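You operate a simulated robot arm through the tools that you are given. There is no shell and no other tool. Be economical: measure what you need, move in short steps, check, and stop when the job is done.

The job below is to be done with a simulated robot arm. You get a single attempt, and the scene is never put back.

Task
Plug the blower hose in and blow the white basket dry.
Fine: leave the flaps; shut the air valve, then stand the basket on the chill cabinet.
Where things are to end (x, y in the base frame): white basket within 0.06 m of [0.26, -0.82].

The check looks at the end state, three seconds after you hand in, the way a careful person would. Anything else that was tipped, shoved, dropped, spilled or broken makes it a failure.

Robot
A 6-joint arm with a fingered hand, hanging from a carriage that runs on a gantry, over the field with the corners [-2.251, -1.395], [0.249, -1.395], [0.249, 0.085], [-2.251, 0.085] (x, y) and turns from -5.672 to 6.336 rad about z. Base frame: it is fixed where the carriage stands at the start and does not move with it; the origin is on the floor, on the carriage's upright axis, x ahead of it, y to its left, z up; the surface under the hand at the start is at about z = 0.8. Readings come in m, rad, newtons and seconds.
With the tool pointing down near the work surface it reaches from about 0.1 to 0.38 m from the robot's upright axis, wherever it stands. Its first joint turns from -2.897 to 2.897 rad. Places, roughly: blower air valve [0.5, 0.1, 1.3]; blower inlet [0.5, -0.2, 1.2]; blue air flap [0.5, -0.5, 1.1]; blue basket [0.5, 1.25, 0.75]; top of the chill cabinet [0.4, -0.8, 0.8]; yellow air flap [0.5, -0.3, 1.1]; yellow basket [0.25, 1.25, 0.75]. Payload 3.7 kg.
The TCP is the grasp point between the finger pads, 0.026 m short of the fingertips. In the tool frame z runs along the fingers and y along their closing line. Largest opening 0.156 m; the body of the gripper starts 0.073 m behind the TCP. The gripper is a hand of 4 fingers: y runs from the thumb to the fingers, the wrist lies at [0, 0, -0.239] in the tool frame, and closing takes about 1.5 s.
Orientation is that of the tool frame in the base frame, as a unit quaternion [x, y, z, w]. With the fingers straight down and closing along the base's y, the tool's x points along the base's -x, its y along +y and its z along -z.

Tools
- The arm moves only by the tool jog_arm. Its argument "motion" is a list of rows, each an object of numbers (a shift or turn left out is 0, a gripper value left out holds the last): "x", "y", "z": the shift along the tool's x, y, z in units of 200 mm (1.0 is 200 mm); "wx", "wy", "wz": the turn, a rotation vector about the tool's x, y, z in units of 90 degrees (1.0 is 90 degrees); "fingers": the finger opening in m, from 0 to 0.156. In form: [{"x": .., "y": .., "z": .., "wx": .., "wy": .., "wz": .., "fingers": ..}, ...]. A call has 1 to 8 rows; each row is the pose to reach, as a shift and turn from the pose commanded when the call began, along the tool's axes at that moment. A call with a number of a shift or a turn outside -1 to 1 is refused whole. Each row takes 0.2 s and may step no farther than 0.05 m and 0.15 rad from the row before; otherwise, or with a gripper value out of range, the whole call is refused. A pose out of reach is approached as far as the arm can. The call stops where the force on the tool passes 40 N (or 10 N more than at its start, if that is more) or the arm is blocked; 0.2 s more then pass. The fingers move at their own pace (about 0.045 m/s each) and stop on an object; they squeeze with about 21 N. The grip force told is the motor's: it shows also when the fingers shut on nothing. Time passes only in rows, and 0.2 s behind the last, so rows that repeat a pose let the fingers close. The reply holds the time, the measured pose of the TCP, the force on the tool along the base axes, the opening and the grip force, in the units named above and with some noise, with the torque about the TCP (base axes, N m) and any sound that the robot's microphone picked up, and new pictures: "pictures" is both (left out), scene, wrist or none.
- Cameras (640 x 400 px; columns grow to the right, rows downward): "scene" is now at [0.2454, -0.031, 1.7804]; the picture's right is [-0.58, -0.82, 0.00], its down [-0.76, 0.54, -0.36] and it looks along [0.30, -0.21, -0.93] (base axes); focal length 268 px, centre (320, 200). "wrist" rides on the gripper at [0.058, -0.058, -0.091] in the tool frame; the picture's right is [0.71, 0.71, 0.00], its down [-0.53, 0.53, -0.67] and it looks along [-0.47, 0.47, 0.74] (tool axes); focal length 265 px, centre (320, 200). There is no depth. A picture from a camera that has moved, and an enlarged one, comes with that camera's place and axes in the base frame and with its lens.
- slide_trunk(by): slides the trunk up (or, below 0, down) by that many m; the arm and the scene camera ride with it, the base frame stays. It gives what a move gives, with no picture.
- steer(legs): drives the robot by 1 to 6 legs, each [ahead, left, turn to the left] in m, m and rad, along the robot's own axes; the way and the turn of a leg run together, so that a leg with both is an arc; at most 1.5 m and 3.142 rad a leg. The arm and the cameras ride along, it lands a little off, and it stops where it bumps. It keeps to its track: a leg is cut to what the track allows. It gives what a move gives, and a new picture of the scene camera.
- hand_shape(shape): the hand has 4 fingers and takes this shape, open, in about a second: jaw (thumb against the fingers, like two jaws); tri (thumb and two fingers); tip (a fingertip pinch); poke (one finger out to press); point (the index stretched); flat (the hand flat); cup (the hand cupped); fist (a fist). The gripper value then closes the fingers along that shape, each until it touches; the sizes above hold for jaw. It gives what a move gives, with no picture.
- pan_tilt(pan, tilt): turns the head with the scene camera to pan (to the left, within 2.705 rad either way) and tilt (down, from -0.506 to 1.204), counted from straight ahead of the robot. It gives what a move gives, and a new picture of the scene camera.
- inspect(camera, box): a new picture of the part [left, top, right, bottom] of that camera's present view, enlarged. It takes no simulated time.
- close_job(): hands the job in; it is judged then, once.

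Go step by step. Nothing tells you exact positions but the pictures and the camera data: compare them with the known pose of the tool, close in by small moves and look again before you grip or let go. The budget is 120 turns and 260 pictures, counting those below and the enlarged ones. Unless the task says otherwise, let go and move clear before handing in, and close with one line.

The tools are called after ">>>" as name(argument=value, ...) on one line, values as JSON. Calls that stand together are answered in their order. jog_arm: Moves the arm, as the interface text tells. Its arguments: {"type":"object","properties":{"motion":{"type":"array","items":{"type":"object","properties":{"x":{"type":"number"},"y":{"type":"number"},"z":{"type":"number"},"wx":{"type":"number"},"wy":{"type":"number"},"wz":{"type":"number"},"fingers":{"type":"number"}}}},"pictures":{"type":"string","enum":["both","scene","wrist","none"]}},"required":["motion"]} The other tools are called the same way: slide_trunk (by) slides the trunk up or down; hand_shape (shape) gives the hand a shape; steer (legs) drives the base; pan_tilt (pan, tilt) turns the head that bears the scene camera; inspect (camera, box) takes an enlarged picture of a part of a camera's view; close_job () hands the job in.

At the start:

```text
time: 0.0
tool_pos: [0.4191, -0.1332, 1.0001]
tool_rot: [0.0, 1.0, 0.001, 0.0]
wrist_force: [0.0, 0.1, -1.1]
moment: [0.08, -0.03, 0.02]
gripper_width: 0.1558
grip_force: 0.1
shape: jaw
trunk travel left (down, up): [-0.633, 0.046]
robot x, y, heading: [0.0044, 0.0024, 0.004]
head pan, tilt: [-0.614, 1.201]
```

scene: 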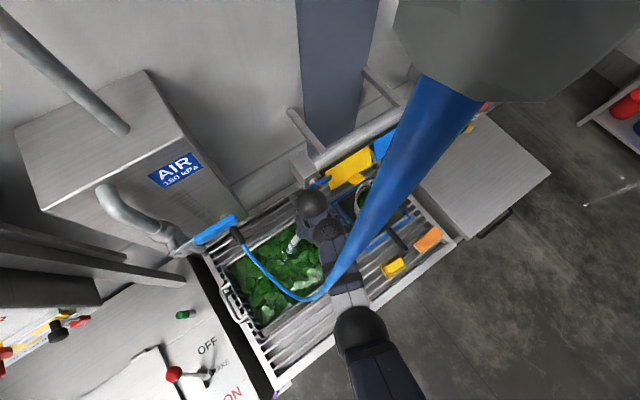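
wrist: 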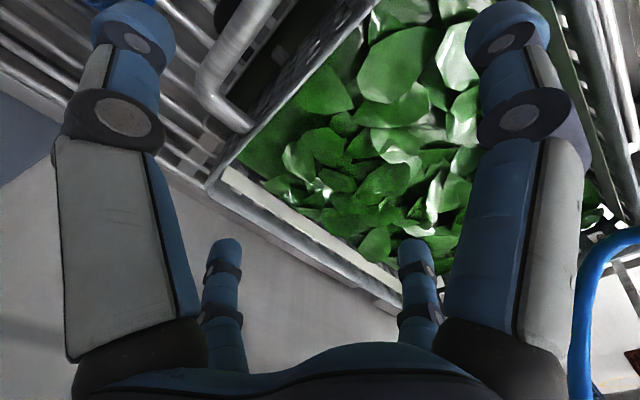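

I see a slatted drying rack with a basket of greens under the hand, an air box labelled AIR, and a blue hose. I'll look around with the head to find the valve, inlet, flaps and hose.

>>> pan_tilt(pan=-0.2, tilt=0.7)

>>> pan_tilt(pan=-0.9, tilt=0.8)

>>> pan_tilt(pan=0.7, tilt=0.7)

```text
time: 0.9
tool_pos: [0.419, -0.1324, 0.9995]
tool_rot: [0.001, 1.0, 0.0, 0.0]
wrist_force: [-0.4, 0.2, -0.6]
moment: [0.01, -0.01, -0.03]
gripper_width: 0.156
grip_force: 0.1
shape: jaw
trunk travel left (down, up): [-0.633, 0.046]
robot x, y, heading: [-0.0011, 0.0023, 0.001]
head pan, tilt: [-0.201, 0.7]
camera scene: at [0.2829, -0.0158, 1.8163], right [-0.2, -0.98, 0.0], down [-0.63, 0.13, -0.76], along [0.75, -0.15, -0.64], focal length 268 px, centre (320, 200)
```

scene: 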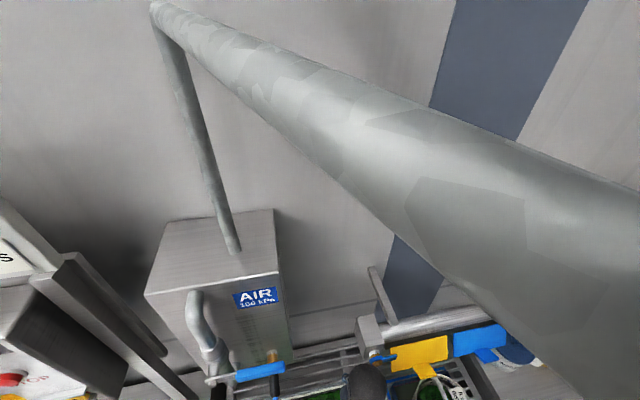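

```text
time: 2.0
tool_pos: [0.4183, -0.1328, 1.0002]
tool_rot: [0.0, 1.0, 0.0, 0.0]
wrist_force: [0.2, 0.2, 0.3]
moment: [-0.02, 0.01, 0.03]
gripper_width: 0.1554
grip_force: 0.0
shape: jaw
trunk travel left (down, up): [-0.633, 0.046]
robot x, y, heading: [-0.0032, 0.002, -0.003]
head pan, tilt: [-0.901, 0.799]
camera scene: at [0.2499, -0.062, 1.8082], right [-0.78, -0.62, 0.0], down [-0.45, 0.56, -0.7], along [0.43, -0.55, -0.72], focal length 268 px, centre (320, 200)
```

scene: 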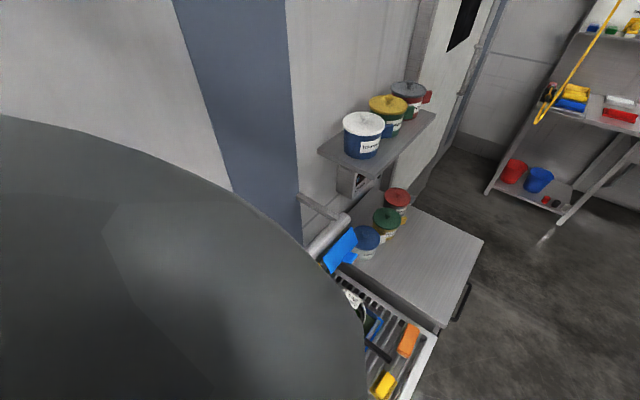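

```text
time: 3.7
tool_pos: [0.4182, -0.1319, 1.0005]
tool_rot: [0.0, 1.0, 0.0, 0.0]
wrist_force: [-0.1, 0.2, -1.0]
moment: [0.03, -0.02, 0.0]
gripper_width: 0.156
grip_force: 0.0
shape: jaw
trunk travel left (down, up): [-0.633, 0.046]
robot x, y, heading: [0.0029, -0.0003, 0.002]
head pan, tilt: [0.7, 0.7]
camera scene: at [0.2647, 0.0559, 1.8164], right [0.64, -0.77, 0.0], down [-0.49, -0.41, -0.76], along [0.59, 0.49, -0.64], focal length 268 px, centre (320, 200)
```

scene: 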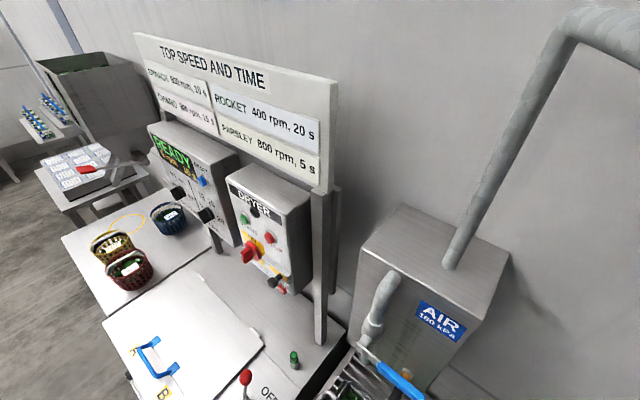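

The arm hides part of the rack. I'll look straight down there and enlarge.

>>> pan_tilt(pan=-0.3, tilt=1.2)

>>> inspect(camera="scene", box=[160, 150, 480, 350])

>>> inspect(camera="wrist", box=[0, 0, 640, 400])

```text
time: 4.9
tool_pos: [0.4208, -0.1305, 1.0002]
tool_rot: [0.0, 1.0, 0.0, 0.0]
wrist_force: [1.0, 0.2, -0.6]
moment: [0.0, 0.02, -0.01]
gripper_width: 0.1559
grip_force: 0.2
shape: jaw
trunk travel left (down, up): [-0.633, 0.046]
robot x, y, heading: [-0.0003, 0.0044, -0.0]
head pan, tilt: [-0.3, 1.201]
camera scene: at [0.2559, -0.0129, 1.7825], right [-0.26, -0.96, 0.0], down [-0.89, 0.24, -0.39], along [0.37, -0.1, -0.92], focal length 268 px, centre (320, 200)
```

scene: 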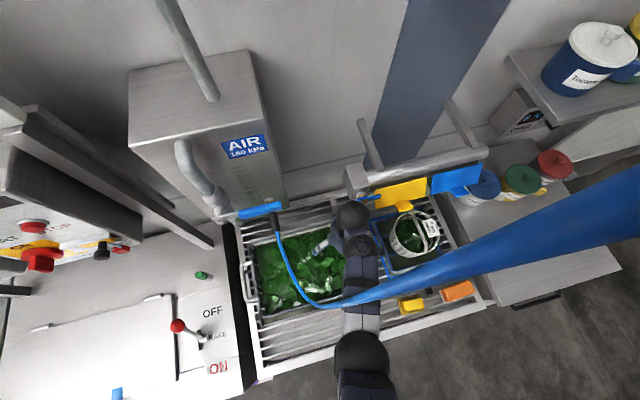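

```text
2.00 times, centred on (320, 250) of scene
camera zoom: at [0.2559, -0.0129, 1.7825], right [-0.26, -0.96, 0.0], down [-0.89, 0.24, -0.39], along [0.37, -0.1, -0.92], focal length 536 px, centre (320, 100)
```

zoom: 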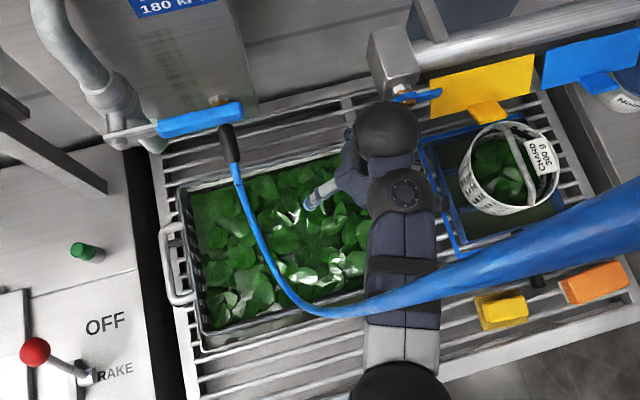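

```text
1.00 times, centred on (320, 200) of wrist (not enlarged: the box is as wide or as high as the picture)
camera zoom: at [0.3625, -0.1888, 1.093], right [-0.71, 0.71, 0.0], down [0.53, 0.53, 0.67], along [0.47, 0.47, -0.74], focal length 265 px, centre (320, 200)
```

zoom: 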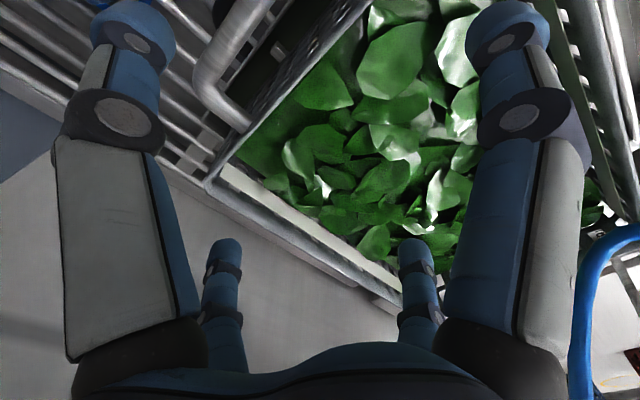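

The white basket (CHARD) stands on a blue-framed place on the rack; the hose starts at a black end by the air box and runs over the arm. I'll look where the hose goes.

>>> pan_tilt(pan=-1.3, tilt=1.0)

>>> pan_tilt(pan=-1.6, tilt=0.2)

>>> pan_tilt(pan=0.2, tilt=1.2)

```text
time: 6.2
tool_pos: [0.4198, -0.1335, 0.9997]
tool_rot: [-0.001, 1.0, 0.001, 0.0]
wrist_force: [0.2, -1.1, -0.1]
moment: [0.01, 0.02, 0.02]
gripper_width: 0.156
grip_force: 0.0
shape: jaw
trunk travel left (down, up): [-0.633, 0.046]
robot x, y, heading: [-0.0013, -0.0025, 0.0]
head pan, tilt: [-1.3, 1.0]
camera scene: at [0.2184, -0.0659, 1.793], right [-0.96, -0.27, 0.0], down [-0.23, 0.81, -0.54], along [0.14, -0.52, -0.84], focal length 268 px, centre (320, 200)
```

scene: 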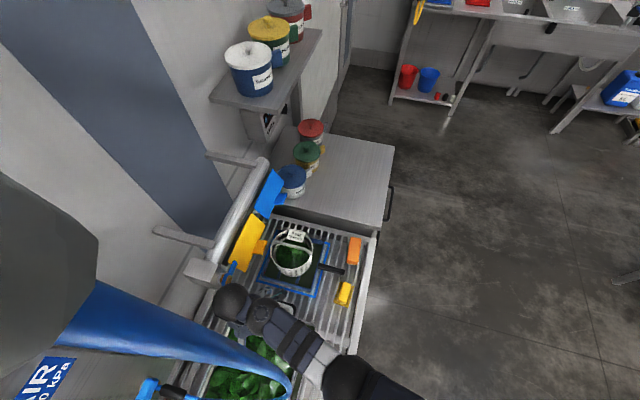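

```text
time: 7.3
tool_pos: [0.4189, -0.1331, 1.0004]
tool_rot: [0.0, 1.0, 0.0, 0.0]
wrist_force: [-0.3, -0.6, 0.0]
moment: [-0.01, -0.02, -0.02]
gripper_width: 0.156
grip_force: 0.0
shape: jaw
trunk travel left (down, up): [-0.633, 0.046]
robot x, y, heading: [0.0007, -0.0004, -0.001]
head pan, tilt: [-1.6, 0.201]
camera scene: at [0.197, -0.0919, 1.8617], right [-1.0, 0.03, 0.0], down [0.01, 0.2, -0.98], along [-0.03, -0.98, -0.2], focal length 268 px, centre (320, 200)
```

scene: 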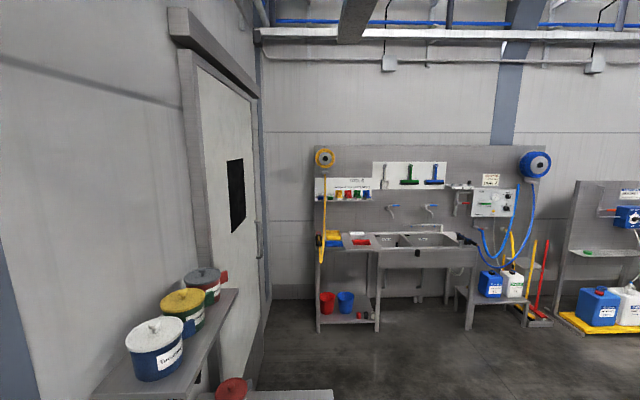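

```text
time: 9.1
tool_pos: [0.4189, -0.133, 1.0003]
tool_rot: [0.0, 1.0, 0.0, 0.0]
wrist_force: [-0.5, 0.1, -0.1]
moment: [-0.01, -0.03, -0.01]
gripper_width: 0.1557
grip_force: 0.0
shape: jaw
trunk travel left (down, up): [-0.633, 0.046]
robot x, y, heading: [0.0001, 0.0014, 0.0]
head pan, tilt: [0.201, 1.201]
camera scene: at [0.2545, 0.0123, 1.7805], right [0.2, -0.98, 0.0], down [-0.91, -0.19, -0.36], along [0.36, 0.07, -0.93], focal length 268 px, centre (320, 200)
```

scene: 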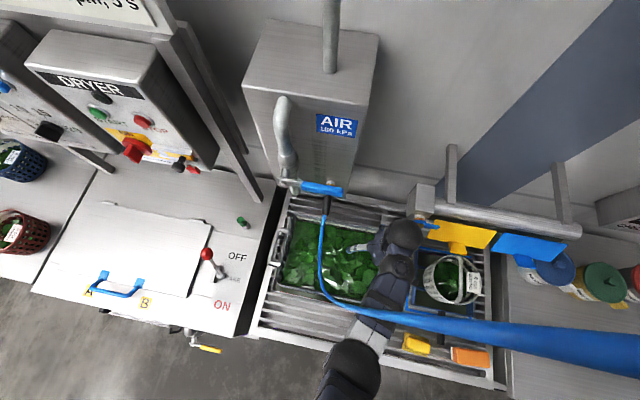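

The hose passes very close to the head camera, near (0.26, -0.07, 1.72). I need closer views of the valve, the hose end and the inlet.

>>> inspect(camera="scene", box=[260, 80, 420, 220])

>>> inspect(camera="scene", box=[380, 140, 580, 300])

>>> pan_tilt(pan=-0.4, tilt=-0.1)

```text
2.86 times, centred on (340, 150) of scene
camera zoom: at [0.2545, 0.0123, 1.7805], right [0.2, -0.98, 0.0], down [-0.91, -0.19, -0.36], along [0.36, 0.07, -0.93], focal length 766 px, centre (263, 343)
```

zoom: 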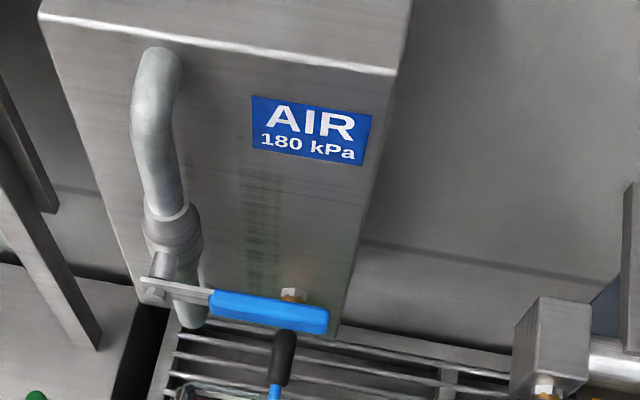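

```text
2.50 times, centred on (480, 220) of scene
camera zoom: at [0.2545, 0.0123, 1.7805], right [0.2, -0.98, 0.0], down [-0.91, -0.19, -0.36], along [0.36, 0.07, -0.93], focal length 670 px, centre (-80, 150)
```

zoom: 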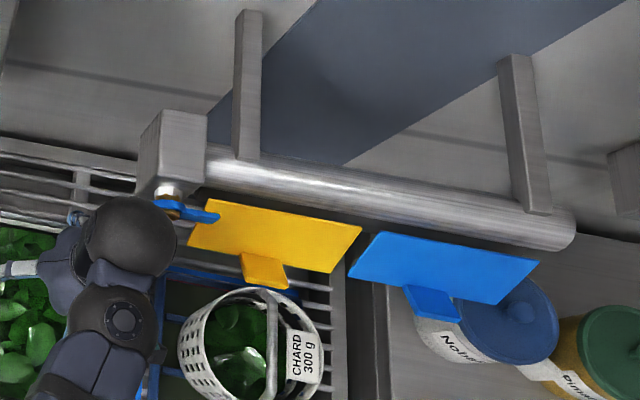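

```text
time: 10.6
tool_pos: [0.42, -0.1333, 0.9996]
tool_rot: [0.0, 1.0, 0.0, 0.0]
wrist_force: [-0.3, -0.3, -1.3]
moment: [-0.02, 0.0, 0.02]
gripper_width: 0.1556
grip_force: 0.0
shape: jaw
trunk travel left (down, up): [-0.633, 0.046]
robot x, y, heading: [-0.0014, -0.0034, -0.003]
head pan, tilt: [-0.4, -0.099]
camera scene: at [0.2799, -0.0327, 1.889], right [-0.39, -0.92, 0.0], down [0.09, -0.04, -1.0], along [0.92, -0.39, 0.1], focal length 268 px, centre (320, 200)
```

scene: 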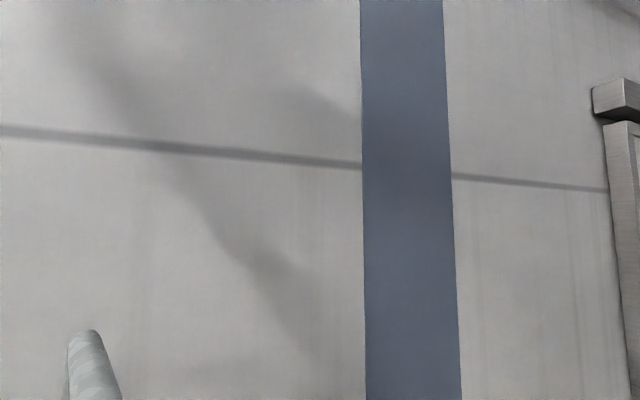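

The lever with the brass fittings, the inlet block and the two flaps are clear, but the arm and hose block the rest. I'll back off a little for a wider view.

>>> steer(legs=[[-0.15, 0, 0]])

>>> pan_tilt(pan=-0.3, tilt=1.0)

```text
time: 12.0
tool_pos: [0.2704, -0.1336, 1.0]
tool_rot: [0.001, 1.0, -0.001, 0.0]
wrist_force: [-0.5, 0.7, 0.1]
moment: [-0.01, -0.01, -0.02]
gripper_width: 0.1559
grip_force: 0.0
shape: jaw
trunk travel left (down, up): [-0.633, 0.046]
robot x, y, heading: [-0.1479, 0.0015, 0.0]
head pan, tilt: [-0.4, -0.099]
camera scene: at [0.1312, -0.0334, 1.8891], right [-0.39, -0.92, 0.0], down [0.09, -0.04, -1.0], along [0.92, -0.39, 0.1], focal length 268 px, centre (320, 200)
```

scene: 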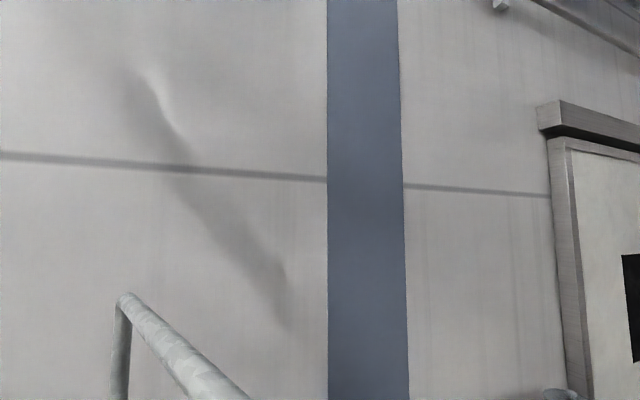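

```text
time: 13.3
tool_pos: [0.2701, -0.1345, 1.0012]
tool_rot: [0.001, 1.0, 0.0, 0.0]
wrist_force: [0.3, -0.7, -0.5]
moment: [0.01, -0.04, 0.0]
gripper_width: 0.1559
grip_force: 0.0
shape: jaw
trunk travel left (down, up): [-0.633, 0.046]
robot x, y, heading: [-0.1521, 0.0008, -0.003]
head pan, tilt: [-0.3, 1.0]
camera scene: at [0.1176, -0.0201, 1.7931], right [-0.3, -0.95, 0.0], down [-0.8, 0.25, -0.54], along [0.52, -0.16, -0.84], focal length 268 px, centre (320, 200)
```

scene: 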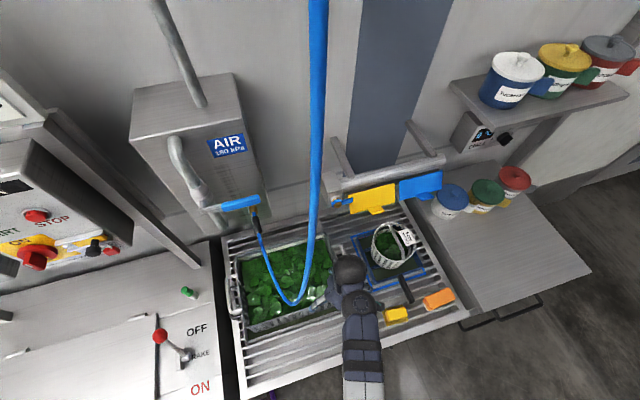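

Now it is clear: the hose hangs from an overhead boom, sags above the greens tray, and its black end is parked under the valve lever. I'll zoom in.

>>> inspect(camera="scene", box=[200, 180, 300, 250])

>>> inspect(camera="scene", box=[310, 150, 470, 250])

>>> pan_tilt(pan=-0.2, tilt=0.4)

```text
5.71 times, centred on (250, 215) of scene
camera zoom: at [0.1176, -0.0201, 1.7931], right [-0.3, -0.95, 0.0], down [-0.8, 0.25, -0.54], along [0.52, -0.16, -0.84], focal length 1532 px, centre (720, 114)
```

zoom: 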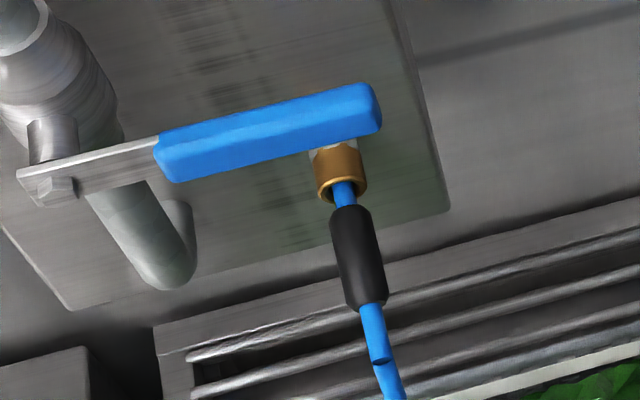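

```text
4.00 times, centred on (390, 200) of scene
camera zoom: at [0.1176, -0.0201, 1.7931], right [-0.3, -0.95, 0.0], down [-0.8, 0.25, -0.54], along [0.52, -0.16, -0.84], focal length 1073 px, centre (40, 200)
```

zoom: 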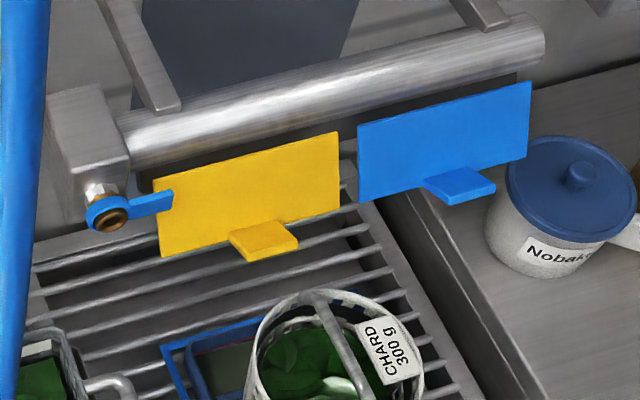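

```text
time: 14.3
tool_pos: [0.2694, -0.1344, 0.9998]
tool_rot: [0.002, 1.0, 0.0, 0.0]
wrist_force: [0.1, -0.2, 0.4]
moment: [0.02, 0.0, 0.02]
gripper_width: 0.1557
grip_force: 0.1
shape: jaw
trunk travel left (down, up): [-0.633, 0.046]
robot x, y, heading: [-0.1497, -0.0009, -0.007]
head pan, tilt: [-0.201, 0.4]
camera scene: at [0.1418, -0.018, 1.8432], right [-0.2, -0.98, 0.0], down [-0.38, 0.08, -0.92], along [0.9, -0.19, -0.39], focal length 268 px, centre (320, 200)
```

scene: 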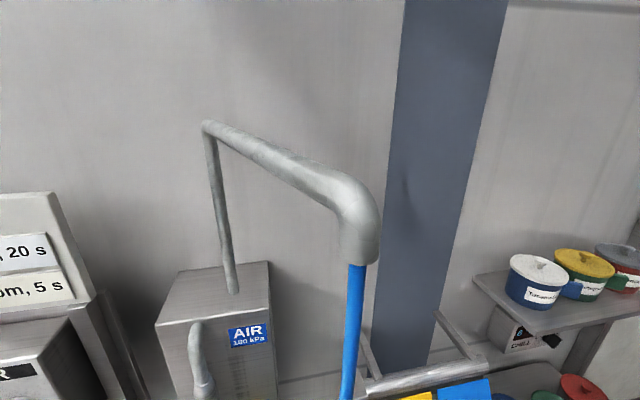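

The black grip is parked in a brass holder on the air box; the inlet is a brass socket with a blue lever ring on the block. I'll back up and lower the camera for a front view to measure these.

>>> steer(legs=[[-0.35, 0, 0]])

>>> slide_trunk(by=-0.45)

>>> pan_tilt(pan=0.0, tilt=0.3)

>>> inspect(camera="scene", box=[220, 130, 420, 255])

```text
time: 16.6
tool_pos: [-0.0782, -0.1341, 1.0]
tool_rot: [0.004, 1.0, 0.0, 0.001]
wrist_force: [-0.4, -0.3, 0.4]
moment: [0.0, 0.01, 0.02]
gripper_width: 0.1557
grip_force: 0.0
shape: jaw
trunk travel left (down, up): [-0.633, 0.046]
robot x, y, heading: [-0.496, 0.0048, -0.002]
head pan, tilt: [-0.201, 0.4]
camera scene: at [-0.2053, -0.0173, 1.8433], right [-0.21, -0.98, 0.0], down [-0.38, 0.08, -0.92], along [0.9, -0.19, -0.39], focal length 268 px, centre (320, 200)
```

scene: 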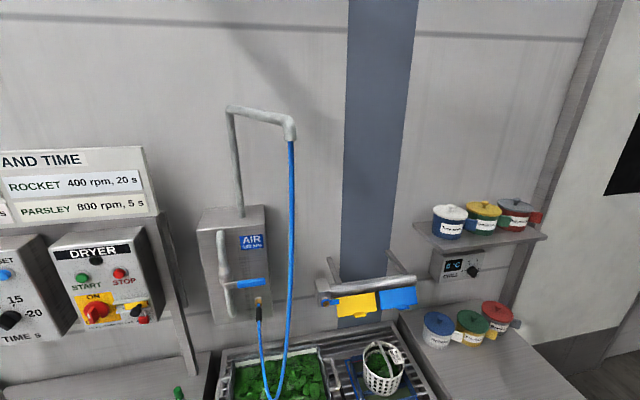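

```text
refused: -0.45 is not a number from -0.4 to 0.4
```

```text
time: 17.3
tool_pos: [-0.077, -0.1341, 1.0002]
tool_rot: [0.004, 1.0, 0.001, 0.0]
wrist_force: [-0.3, -0.2, -0.2]
moment: [-0.02, -0.02, 0.01]
gripper_width: 0.1559
grip_force: 0.0
shape: jaw
trunk travel left (down, up): [-0.633, 0.046]
robot x, y, heading: [-0.494, 0.0042, -0.007]
head pan, tilt: [0.0, 0.3]
camera scene: at [-0.2026, 0.0011, 1.8525], right [-0.01, -1.0, 0.0], down [-0.3, 0.0, -0.96], along [0.96, -0.01, -0.3], focal length 268 px, centre (320, 200)
```

scene: 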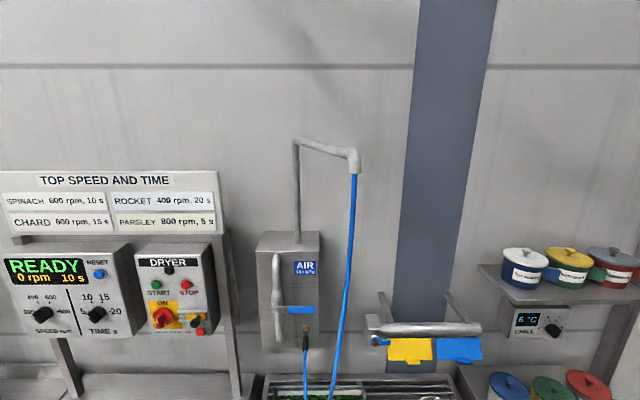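

```text
3.20 times, centred on (320, 192) of scene
camera zoom: at [-0.2026, 0.0011, 1.8525], right [-0.01, -1.0, 0.0], down [-0.3, 0.0, -0.96], along [0.96, -0.01, -0.3], focal length 858 px, centre (320, 224)
```

zoom: 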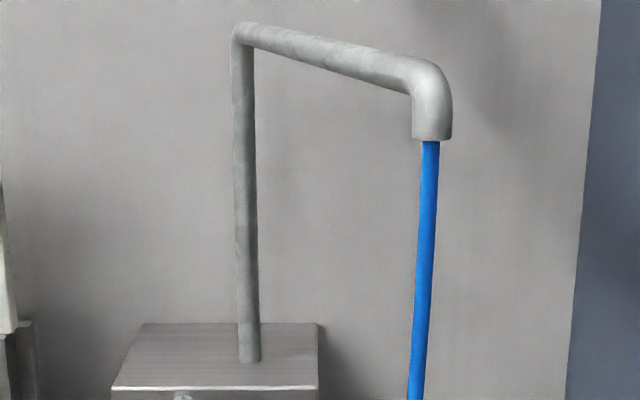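

Good overview. Lowering the trunk for an eye-level view of the parts.

>>> slide_trunk(by=-0.4)

>>> inspect(camera="scene", box=[220, 100, 500, 275])

>>> inspect(camera="scene", box=[250, 120, 350, 200])

>>> inspect(camera="scene", box=[350, 150, 450, 230])

```text
time: 21.1
tool_pos: [-0.078, -0.1347, 0.6008]
tool_rot: [0.003, 1.0, 0.0, 0.0]
wrist_force: [-0.2, 0.0, 0.5]
moment: [-0.01, -0.02, -0.02]
gripper_width: 0.1556
grip_force: 0.1
shape: jaw
trunk travel left (down, up): [-0.233, 0.446]
robot x, y, heading: [-0.4969, 0.0016, -0.011]
head pan, tilt: [0.0, 0.3]
```

```text
2.29 times, centred on (360, 188) of scene
camera zoom: at [-0.2026, 0.0011, 1.4526], right [-0.01, -1.0, 0.0], down [-0.3, 0.0, -0.96], along [0.96, -0.01, -0.3], focal length 613 px, centre (229, 229)
```

zoom: 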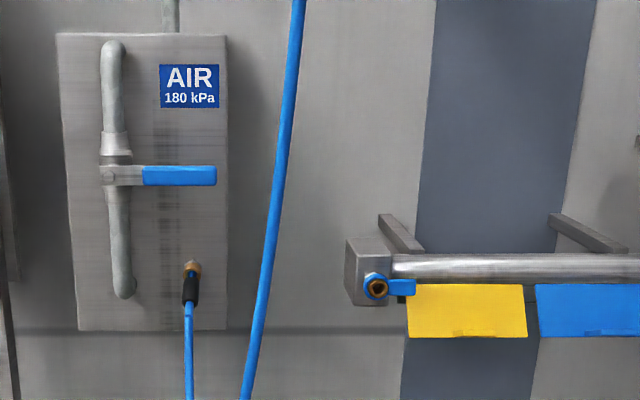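

```text
5.00 times, centred on (300, 160) of scene
camera zoom: at [-0.2026, 0.0011, 1.4526], right [-0.01, -1.0, 0.0], down [-0.3, 0.0, -0.96], along [0.96, -0.01, -0.3], focal length 1341 px, centre (420, 400)
```

zoom: 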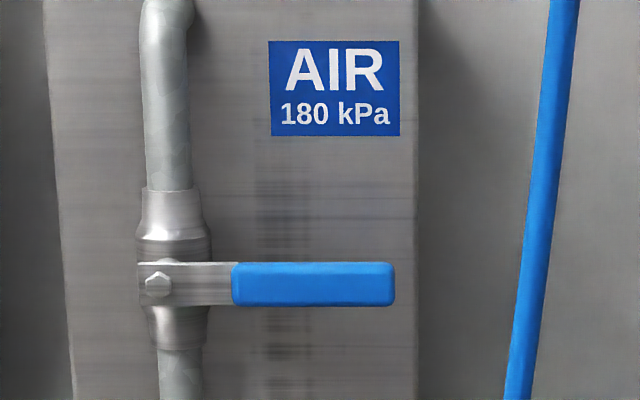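

```text
5.00 times, centred on (400, 190) of scene
camera zoom: at [-0.2026, 0.0011, 1.4526], right [-0.01, -1.0, 0.0], down [-0.3, 0.0, -0.96], along [0.96, -0.01, -0.3], focal length 1341 px, centre (-80, 250)
```

zoom: 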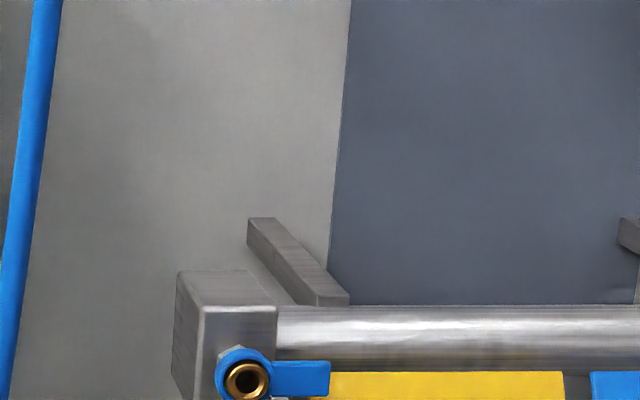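

Measured: dock mouth about (0.51, 0.04, 1.18) with the black grip at about (0.478, 0.04, 1.166); inlet about (0.474, -0.184, 1.169); valve lever shut (horizontal), pivot (0.458, 0.127, 1.31), handle towards -y. The hose hangs from (0.25, -0.06, 1.76), so I will come from its right side with a tilted hand. First raise the trunk and tilt the hand here in free space.

>>> slide_trunk(by=0.4)

>>> jog_arm(motion=[{"wx": -0.0464, "wy": -0.0778, "wz": 0.0149, "z": -0.1}, {"wx": -0.0928, "wy": -0.1556, "wz": 0.0298, "z": -0.25}, {"wx": -0.1392, "wy": -0.2334, "wz": 0.0447, "z": -0.4}, {"wx": -0.1856, "wy": -0.3112, "wz": 0.0596, "z": -0.5}, {"wx": -0.232, "wy": -0.389, "wz": 0.0745, "z": -0.6}])

```text
time: 25.0
tool_pos: [-0.0782, -0.1334, 1.0005]
tool_rot: [0.004, 1.0, 0.0, 0.0]
wrist_force: [-0.7, -0.1, 0.4]
moment: [-0.02, -0.02, -0.01]
gripper_width: 0.1557
grip_force: 0.0
shape: jaw
trunk travel left (down, up): [-0.633, 0.046]
robot x, y, heading: [-0.4971, 0.004, -0.006]
head pan, tilt: [0.0, 0.3]
```

```text
time: 26.2
tool_pos: [-0.0516, -0.1298, 1.0822]
tool_rot: [0.061, 0.935, 0.177, 0.301]
wrist_force: [0.2, 0.1, 0.0]
moment: [0.01, -0.03, 0.03]
gripper_width: 0.1558
grip_force: 0.2
shape: jaw
out of reach, approached as far as the arm can: row 1, 2, 3, 4, 5
trunk travel left (down, up): [-0.633, 0.046]
robot x, y, heading: [-0.4952, 0.0071, -0.008]
head pan, tilt: [0.0, 0.3]
camera scene: at [-0.2025, 0.0012, 1.8526], right [-0.01, -1.0, 0.0], down [-0.3, 0.0, -0.96], along [0.96, -0.01, -0.3], focal length 268 px, centre (320, 200)
camera wrist: at [-0.1515, -0.1976, 1.1001], right [-0.57, 0.81, -0.12], down [0.04, 0.18, 0.98], along [0.82, 0.55, -0.13], focal length 265 px, centre (320, 200)
```

scene: 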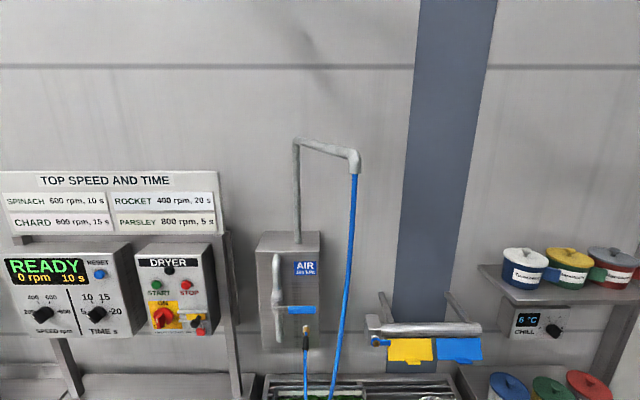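
wrist: 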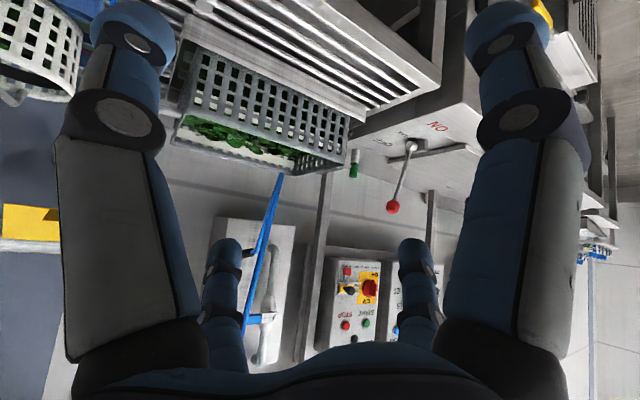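

The hand is tilted as wanted, but height is limited at this radius. I'll raise the trunk fully and bring the hand in and to the left to see how high it can go.

>>> slide_trunk(by=0.044)

>>> jog_arm(motion=[{"x": 0.083, "y": 0.171, "z": -0.055}, {"x": 0.167, "y": 0.342, "z": -0.11}, {"x": 0.25, "y": 0.513, "z": -0.165}, {"x": 0.334, "y": 0.684, "z": -0.22}, {"x": 0.417, "y": 0.855, "z": -0.275}], pictures="wrist")

```text
time: 27.0
tool_pos: [-0.0519, -0.1301, 1.1257]
tool_rot: [0.062, 0.935, 0.177, 0.3]
wrist_force: [-0.7, -0.2, 0.3]
moment: [0.0, 0.01, 0.03]
gripper_width: 0.1558
grip_force: 0.1
shape: jaw
trunk travel left (down, up): [-0.677, 0.002]
robot x, y, heading: [-0.4952, 0.0035, -0.007]
head pan, tilt: [0.0, 0.3]
```

```text
time: 28.2
tool_pos: [-0.139, 0.0533, 1.1425]
tool_rot: [0.062, 0.935, 0.176, 0.303]
wrist_force: [0.3, -0.1, 0.3]
moment: [-0.01, 0.04, 0.03]
gripper_width: 0.1558
grip_force: 0.0
shape: jaw
out of reach, approached as far as the arm can: row 1, 2, 3, 4, 5
trunk travel left (down, up): [-0.677, 0.002]
robot x, y, heading: [-0.4939, 0.0037, -0.01]
head pan, tilt: [0.0, 0.3]
camera wrist: at [-0.2401, -0.0139, 1.1598], right [-0.56, 0.82, -0.13], down [0.04, 0.18, 0.98], along [0.82, 0.55, -0.13], focal length 265 px, centre (320, 200)
```

wrist: 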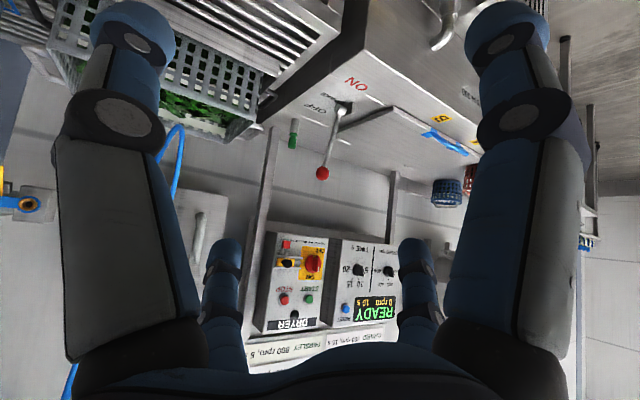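

I'll roll the hand to a flatter aim (pointing left-forward-down) so it can pass right of the hose, and then view.

>>> jog_arm(motion=[{"wx": -0.08, "x": 0.033, "y": 0.18, "z": -0.025}, {"wx": -0.16, "x": 0.067, "y": 0.36, "z": -0.05}, {"wx": -0.241, "x": 0.1, "y": 0.54, "z": -0.074}], pictures="none")

>>> steer(legs=[[0, -0.3, 0], [0.35, 0, 0]])

>>> inspect(camera="wrist", box=[0, 0, 640, 400])

```text
time: 29.0
tool_pos: [-0.1622, 0.159, 1.1786]
tool_rot: [0.004, 0.884, 0.35, 0.309]
wrist_force: [1.0, -0.2, 0.0]
moment: [-0.01, 0.0, 0.01]
gripper_width: 0.1558
grip_force: 0.1
shape: jaw
out of reach, approached as far as the arm can: row 1, 2, 3
trunk travel left (down, up): [-0.677, 0.002]
robot x, y, heading: [-0.4949, 0.0069, -0.005]
head pan, tilt: [0.0, 0.3]
```

```text
time: 32.9
tool_pos: [0.1856, -0.145, 1.1793]
tool_rot: [0.007, 0.885, 0.348, 0.309]
wrist_force: [0.1, 0.2, 0.0]
moment: [-0.01, -0.02, 0.01]
gripper_width: 0.1559
grip_force: 0.0
shape: jaw
trunk travel left (down, up): [-0.677, 0.002]
robot x, y, heading: [-0.1488, -0.2959, -0.012]
head pan, tilt: [0.0, 0.3]
camera scene: at [0.1446, -0.3019, 1.8965], right [-0.01, -1.0, 0.0], down [-0.3, 0.0, -0.96], along [0.96, -0.01, -0.3], focal length 268 px, centre (320, 200)
```

scene: 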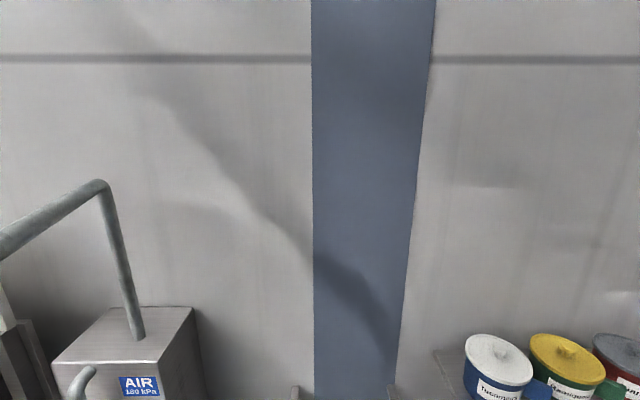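

```text
1.00 times, centred on (320, 200) of wrist (not enlarged: the box is as wide or as high as the picture)
camera zoom: at [0.101, -0.2314, 1.1643], right [-0.72, 0.7, 0.06], down [-0.05, -0.13, 0.99], along [0.7, 0.71, 0.13], focal length 265 px, centre (320, 200)
```

zoom: 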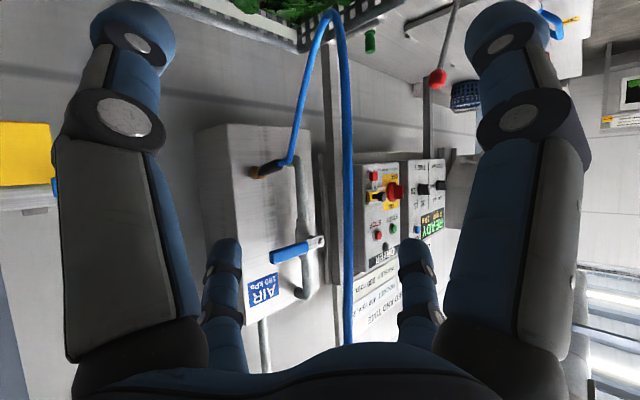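

The wrist camera sees the dock and the grip. Enlarging that, and then stepping to the right of the hose toward it.

>>> inspect(camera="wrist", box=[220, 120, 340, 195])

```text
5.33 times, centred on (280, 158) of wrist
camera zoom: at [0.101, -0.2314, 1.1643], right [-0.72, 0.7, 0.06], down [-0.05, -0.13, 0.99], along [0.7, 0.71, 0.13], focal length 1416 px, centre (533, 427)
```

zoom: 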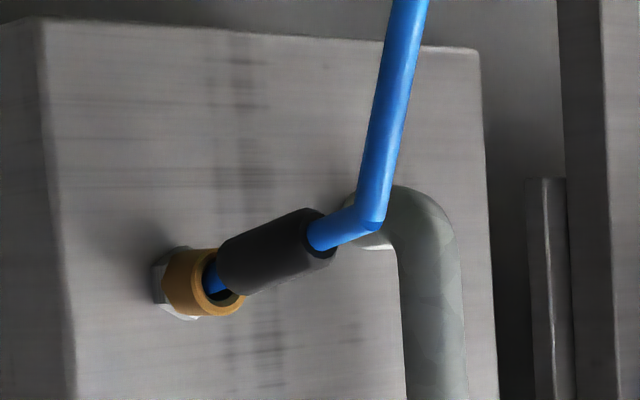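

The plug sags about 17° below horizontal in its socket; the grip centre is about (0.48, 0.04, 1.163). Driving forward a little, staying right of the hose.

>>> steer(legs=[[0.16, 0, 0]])

>>> inspect(camera="wrist", box=[0, 0, 640, 400])

>>> pan_tilt(pan=0.6, tilt=1.0)

```text
time: 34.4
tool_pos: [0.3455, -0.1465, 1.1798]
tool_rot: [0.008, 0.885, 0.347, 0.309]
wrist_force: [-0.3, 0.9, 0.3]
moment: [-0.03, -0.01, 0.02]
gripper_width: 0.1557
grip_force: 0.0
shape: jaw
trunk travel left (down, up): [-0.677, 0.002]
robot x, y, heading: [0.0134, -0.3008, -0.014]
head pan, tilt: [0.0, 0.3]
camera scene: at [0.3051, -0.3038, 1.8965], right [-0.01, -1.0, 0.0], down [-0.3, 0.0, -0.96], along [0.96, -0.01, -0.3], focal length 268 px, centre (320, 200)
```

scene: 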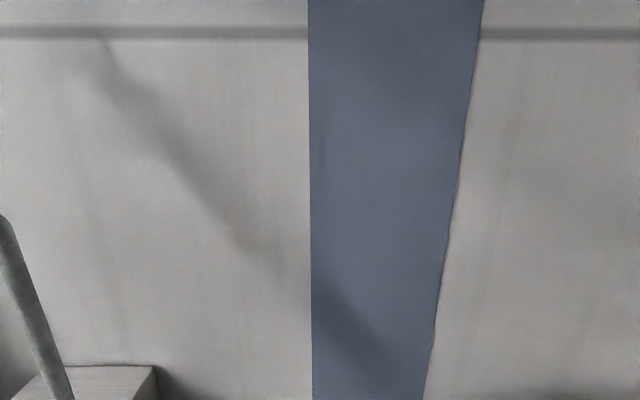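

```text
1.00 times, centred on (320, 200) of wrist (not enlarged: the box is as wide or as high as the picture)
camera zoom: at [0.2613, -0.2333, 1.1643], right [-0.72, 0.7, 0.06], down [-0.05, -0.13, 0.99], along [0.7, 0.71, 0.13], focal length 265 px, centre (320, 200)
```

zoom: 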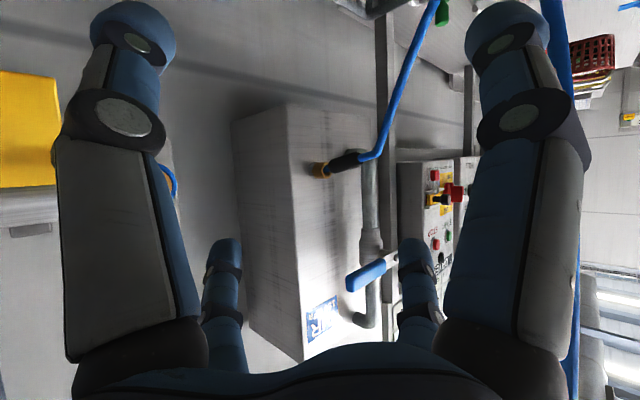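

```text
time: 35.4
tool_pos: [0.347, -0.147, 1.1788]
tool_rot: [0.007, 0.885, 0.348, 0.309]
wrist_force: [0.1, -0.8, -0.3]
moment: [0.04, 0.02, 0.01]
gripper_width: 0.1557
grip_force: 0.1
shape: jaw
trunk travel left (down, up): [-0.677, 0.002]
robot x, y, heading: [0.0118, -0.3053, -0.011]
head pan, tilt: [0.6, 1.0]
camera scene: at [0.2699, -0.264, 1.8371], right [0.55, -0.83, 0.0], down [-0.7, -0.47, -0.54], along [0.45, 0.3, -0.84], focal length 268 px, centre (320, 200)
```

scene: 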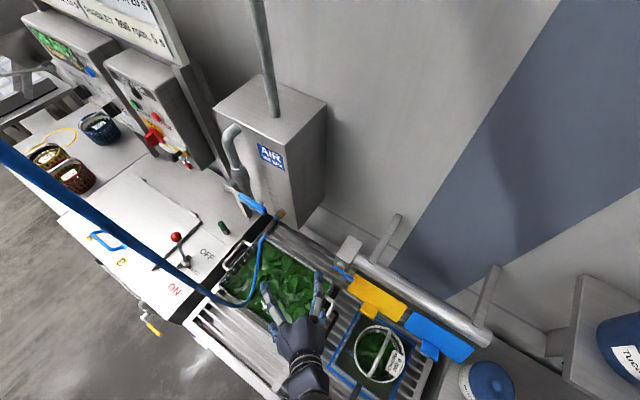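

The hand is right of the hose and the way to the grip is free. Moving to a pre-grasp point about 9 cm short.

>>> jog_arm(motion=[{"x": -0.071, "y": 0.131, "z": 0.134}, {"x": -0.142, "y": 0.262, "z": 0.268}, {"x": -0.213, "y": 0.393, "z": 0.402}, {"x": -0.285, "y": 0.524, "z": 0.537}])

```text
time: 36.4
tool_pos: [0.4299, -0.0138, 1.2124]
tool_rot: [0.008, 0.886, 0.347, 0.308]
wrist_force: [0.3, 0.4, -0.4]
moment: [0.01, -0.01, 0.0]
gripper_width: 0.1558
grip_force: 0.0
shape: jaw
trunk travel left (down, up): [-0.677, 0.002]
robot x, y, heading: [0.011, -0.303, -0.014]
head pan, tilt: [0.6, 1.0]
camera scene: at [0.2697, -0.2641, 1.837], right [0.55, -0.83, 0.0], down [-0.7, -0.47, -0.54], along [0.45, 0.3, -0.84], focal length 268 px, centre (320, 200)
camera wrist: at [0.3457, -0.1003, 1.1991], right [-0.72, 0.7, 0.06], down [-0.05, -0.13, 0.99], along [0.7, 0.71, 0.13], focal length 265 px, centre (320, 200)
```

scene: 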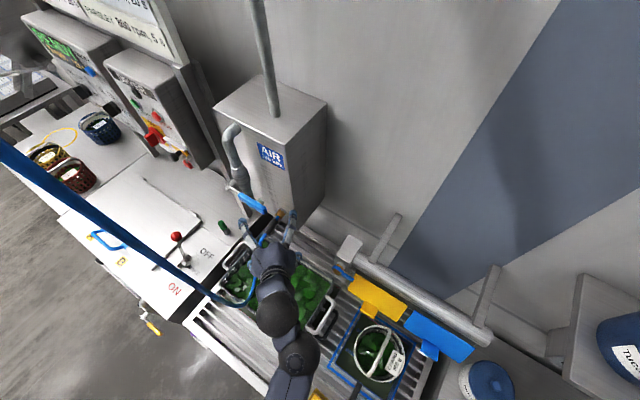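
wrist: 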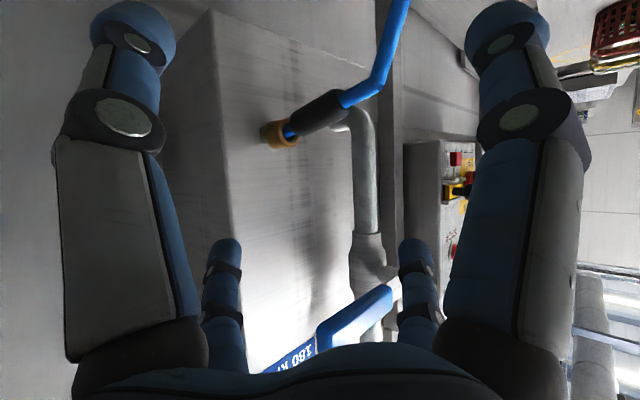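

The grip is straight ahead along the tool axis. Advancing 9 cm and looking before closing.

>>> jog_arm(motion=[{"z": 0.15}, {"z": 0.3}, {"z": 0.447, "x": -0.009}])

```text
time: 37.2
tool_pos: [0.4746, 0.0408, 1.1604]
tool_rot: [0.005, 0.886, 0.348, 0.306]
wrist_force: [-27.2, -8.4, 7.6]
moment: [0.24, -1.04, -0.29]
gripper_width: 0.153
grip_force: 0.1
shape: jaw
trunk travel left (down, up): [-0.677, 0.002]
robot x, y, heading: [0.0147, -0.3048, -0.012]
head pan, tilt: [0.6, 1.0]
camera scene: at [0.2682, -0.2643, 1.8364], right [0.55, -0.83, 0.0], down [-0.7, -0.47, -0.54], along [0.45, 0.3, -0.84], focal length 268 px, centre (320, 200)
camera wrist: at [0.3912, -0.0473, 1.1474], right [-0.72, 0.69, 0.06], down [-0.05, -0.13, 0.99], along [0.69, 0.71, 0.12], focal length 265 px, centre (320, 200)
```

scene: 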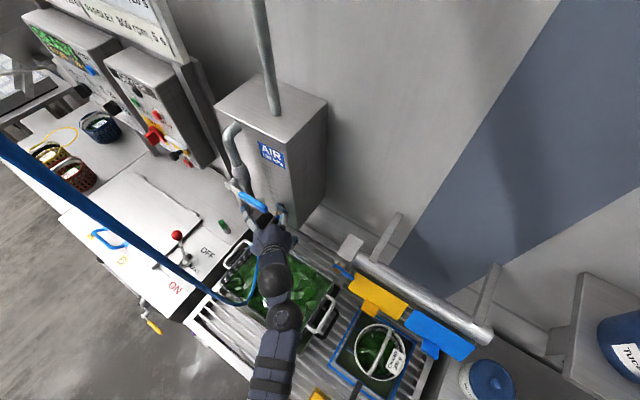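
wrist: 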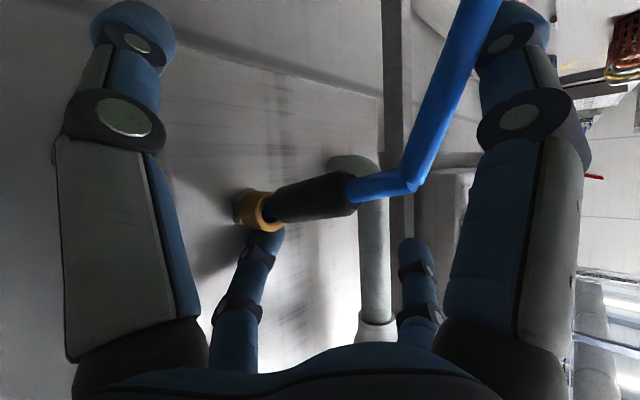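

A finger is touching the brass socket (about 27 N). I'll look at the hand closely before adjusting.

>>> inspect(camera="scene", box=[220, 180, 320, 270])

>>> inspect(camera="wrist", box=[180, 130, 440, 330])

```text
4.44 times, centred on (270, 225) of scene
camera zoom: at [0.2682, -0.2643, 1.8364], right [0.55, -0.83, 0.0], down [-0.7, -0.47, -0.54], along [0.45, 0.3, -0.84], focal length 1192 px, centre (542, 89)
```

zoom: 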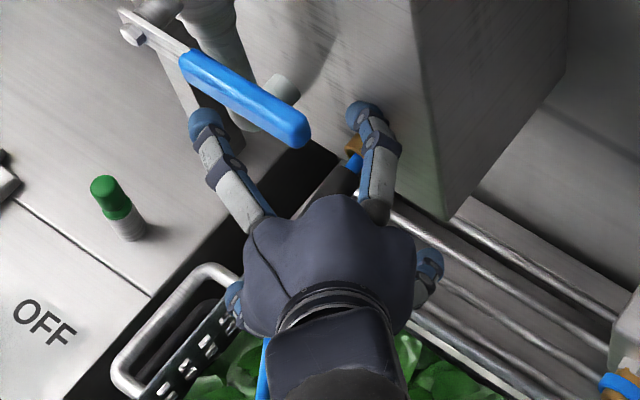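

```text
2.00 times, centred on (310, 230) of wrist
camera zoom: at [0.3912, -0.0473, 1.1474], right [-0.72, 0.69, 0.06], down [-0.05, -0.13, 0.99], along [0.69, 0.71, 0.12], focal length 531 px, centre (340, 140)
```

zoom: 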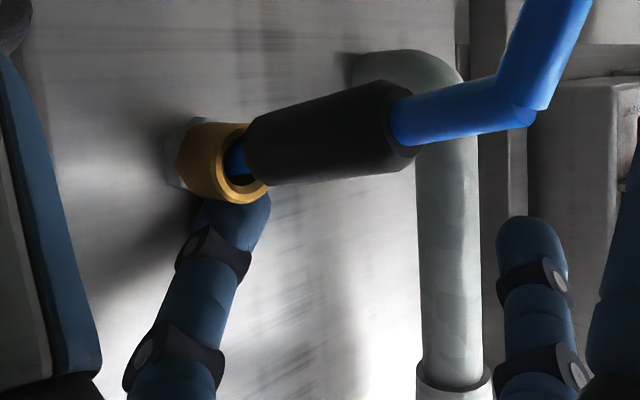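

The hand has two finger pairs spread along the grip; the upper right finger meets the box. I'll shift the hand 2.5 cm outward along the grip.

>>> jog_arm(motion=[{"x": 0.06, "y": 0.004, "z": -0.03}, {"x": 0.122, "y": 0.008, "z": -0.055}, {"x": 0.122, "y": 0.008, "z": -0.055}], pictures="wrist")

>>> inspect(camera="scene", box=[220, 180, 320, 270])

```text
time: 38.0
tool_pos: [0.4548, 0.0386, 1.1587]
tool_rot: [0.007, 0.885, 0.348, 0.309]
wrist_force: [-4.7, 1.9, -0.2]
moment: [-0.07, -0.11, 0.14]
gripper_width: 0.1556
grip_force: 0.1
shape: jaw
trunk travel left (down, up): [-0.677, 0.002]
robot x, y, heading: [0.0165, -0.3021, -0.007]
head pan, tilt: [0.6, 1.0]
camera wrist: at [0.3704, -0.0472, 1.1443], right [-0.72, 0.7, 0.06], down [-0.05, -0.13, 0.99], along [0.7, 0.71, 0.13], focal length 265 px, centre (320, 200)
```

wrist: 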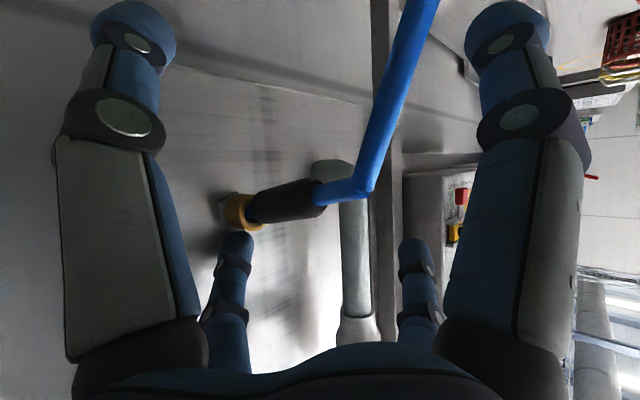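

```text
4.44 times, centred on (270, 225) of scene
camera zoom: at [0.2697, -0.264, 1.8369], right [0.55, -0.83, 0.0], down [-0.7, -0.47, -0.54], along [0.45, 0.3, -0.84], focal length 1192 px, centre (542, 89)
```

zoom: 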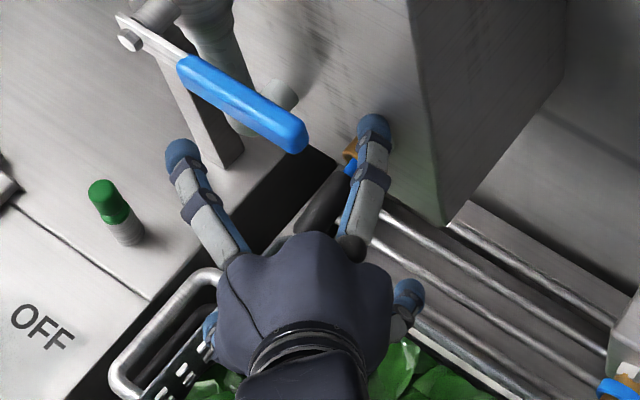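

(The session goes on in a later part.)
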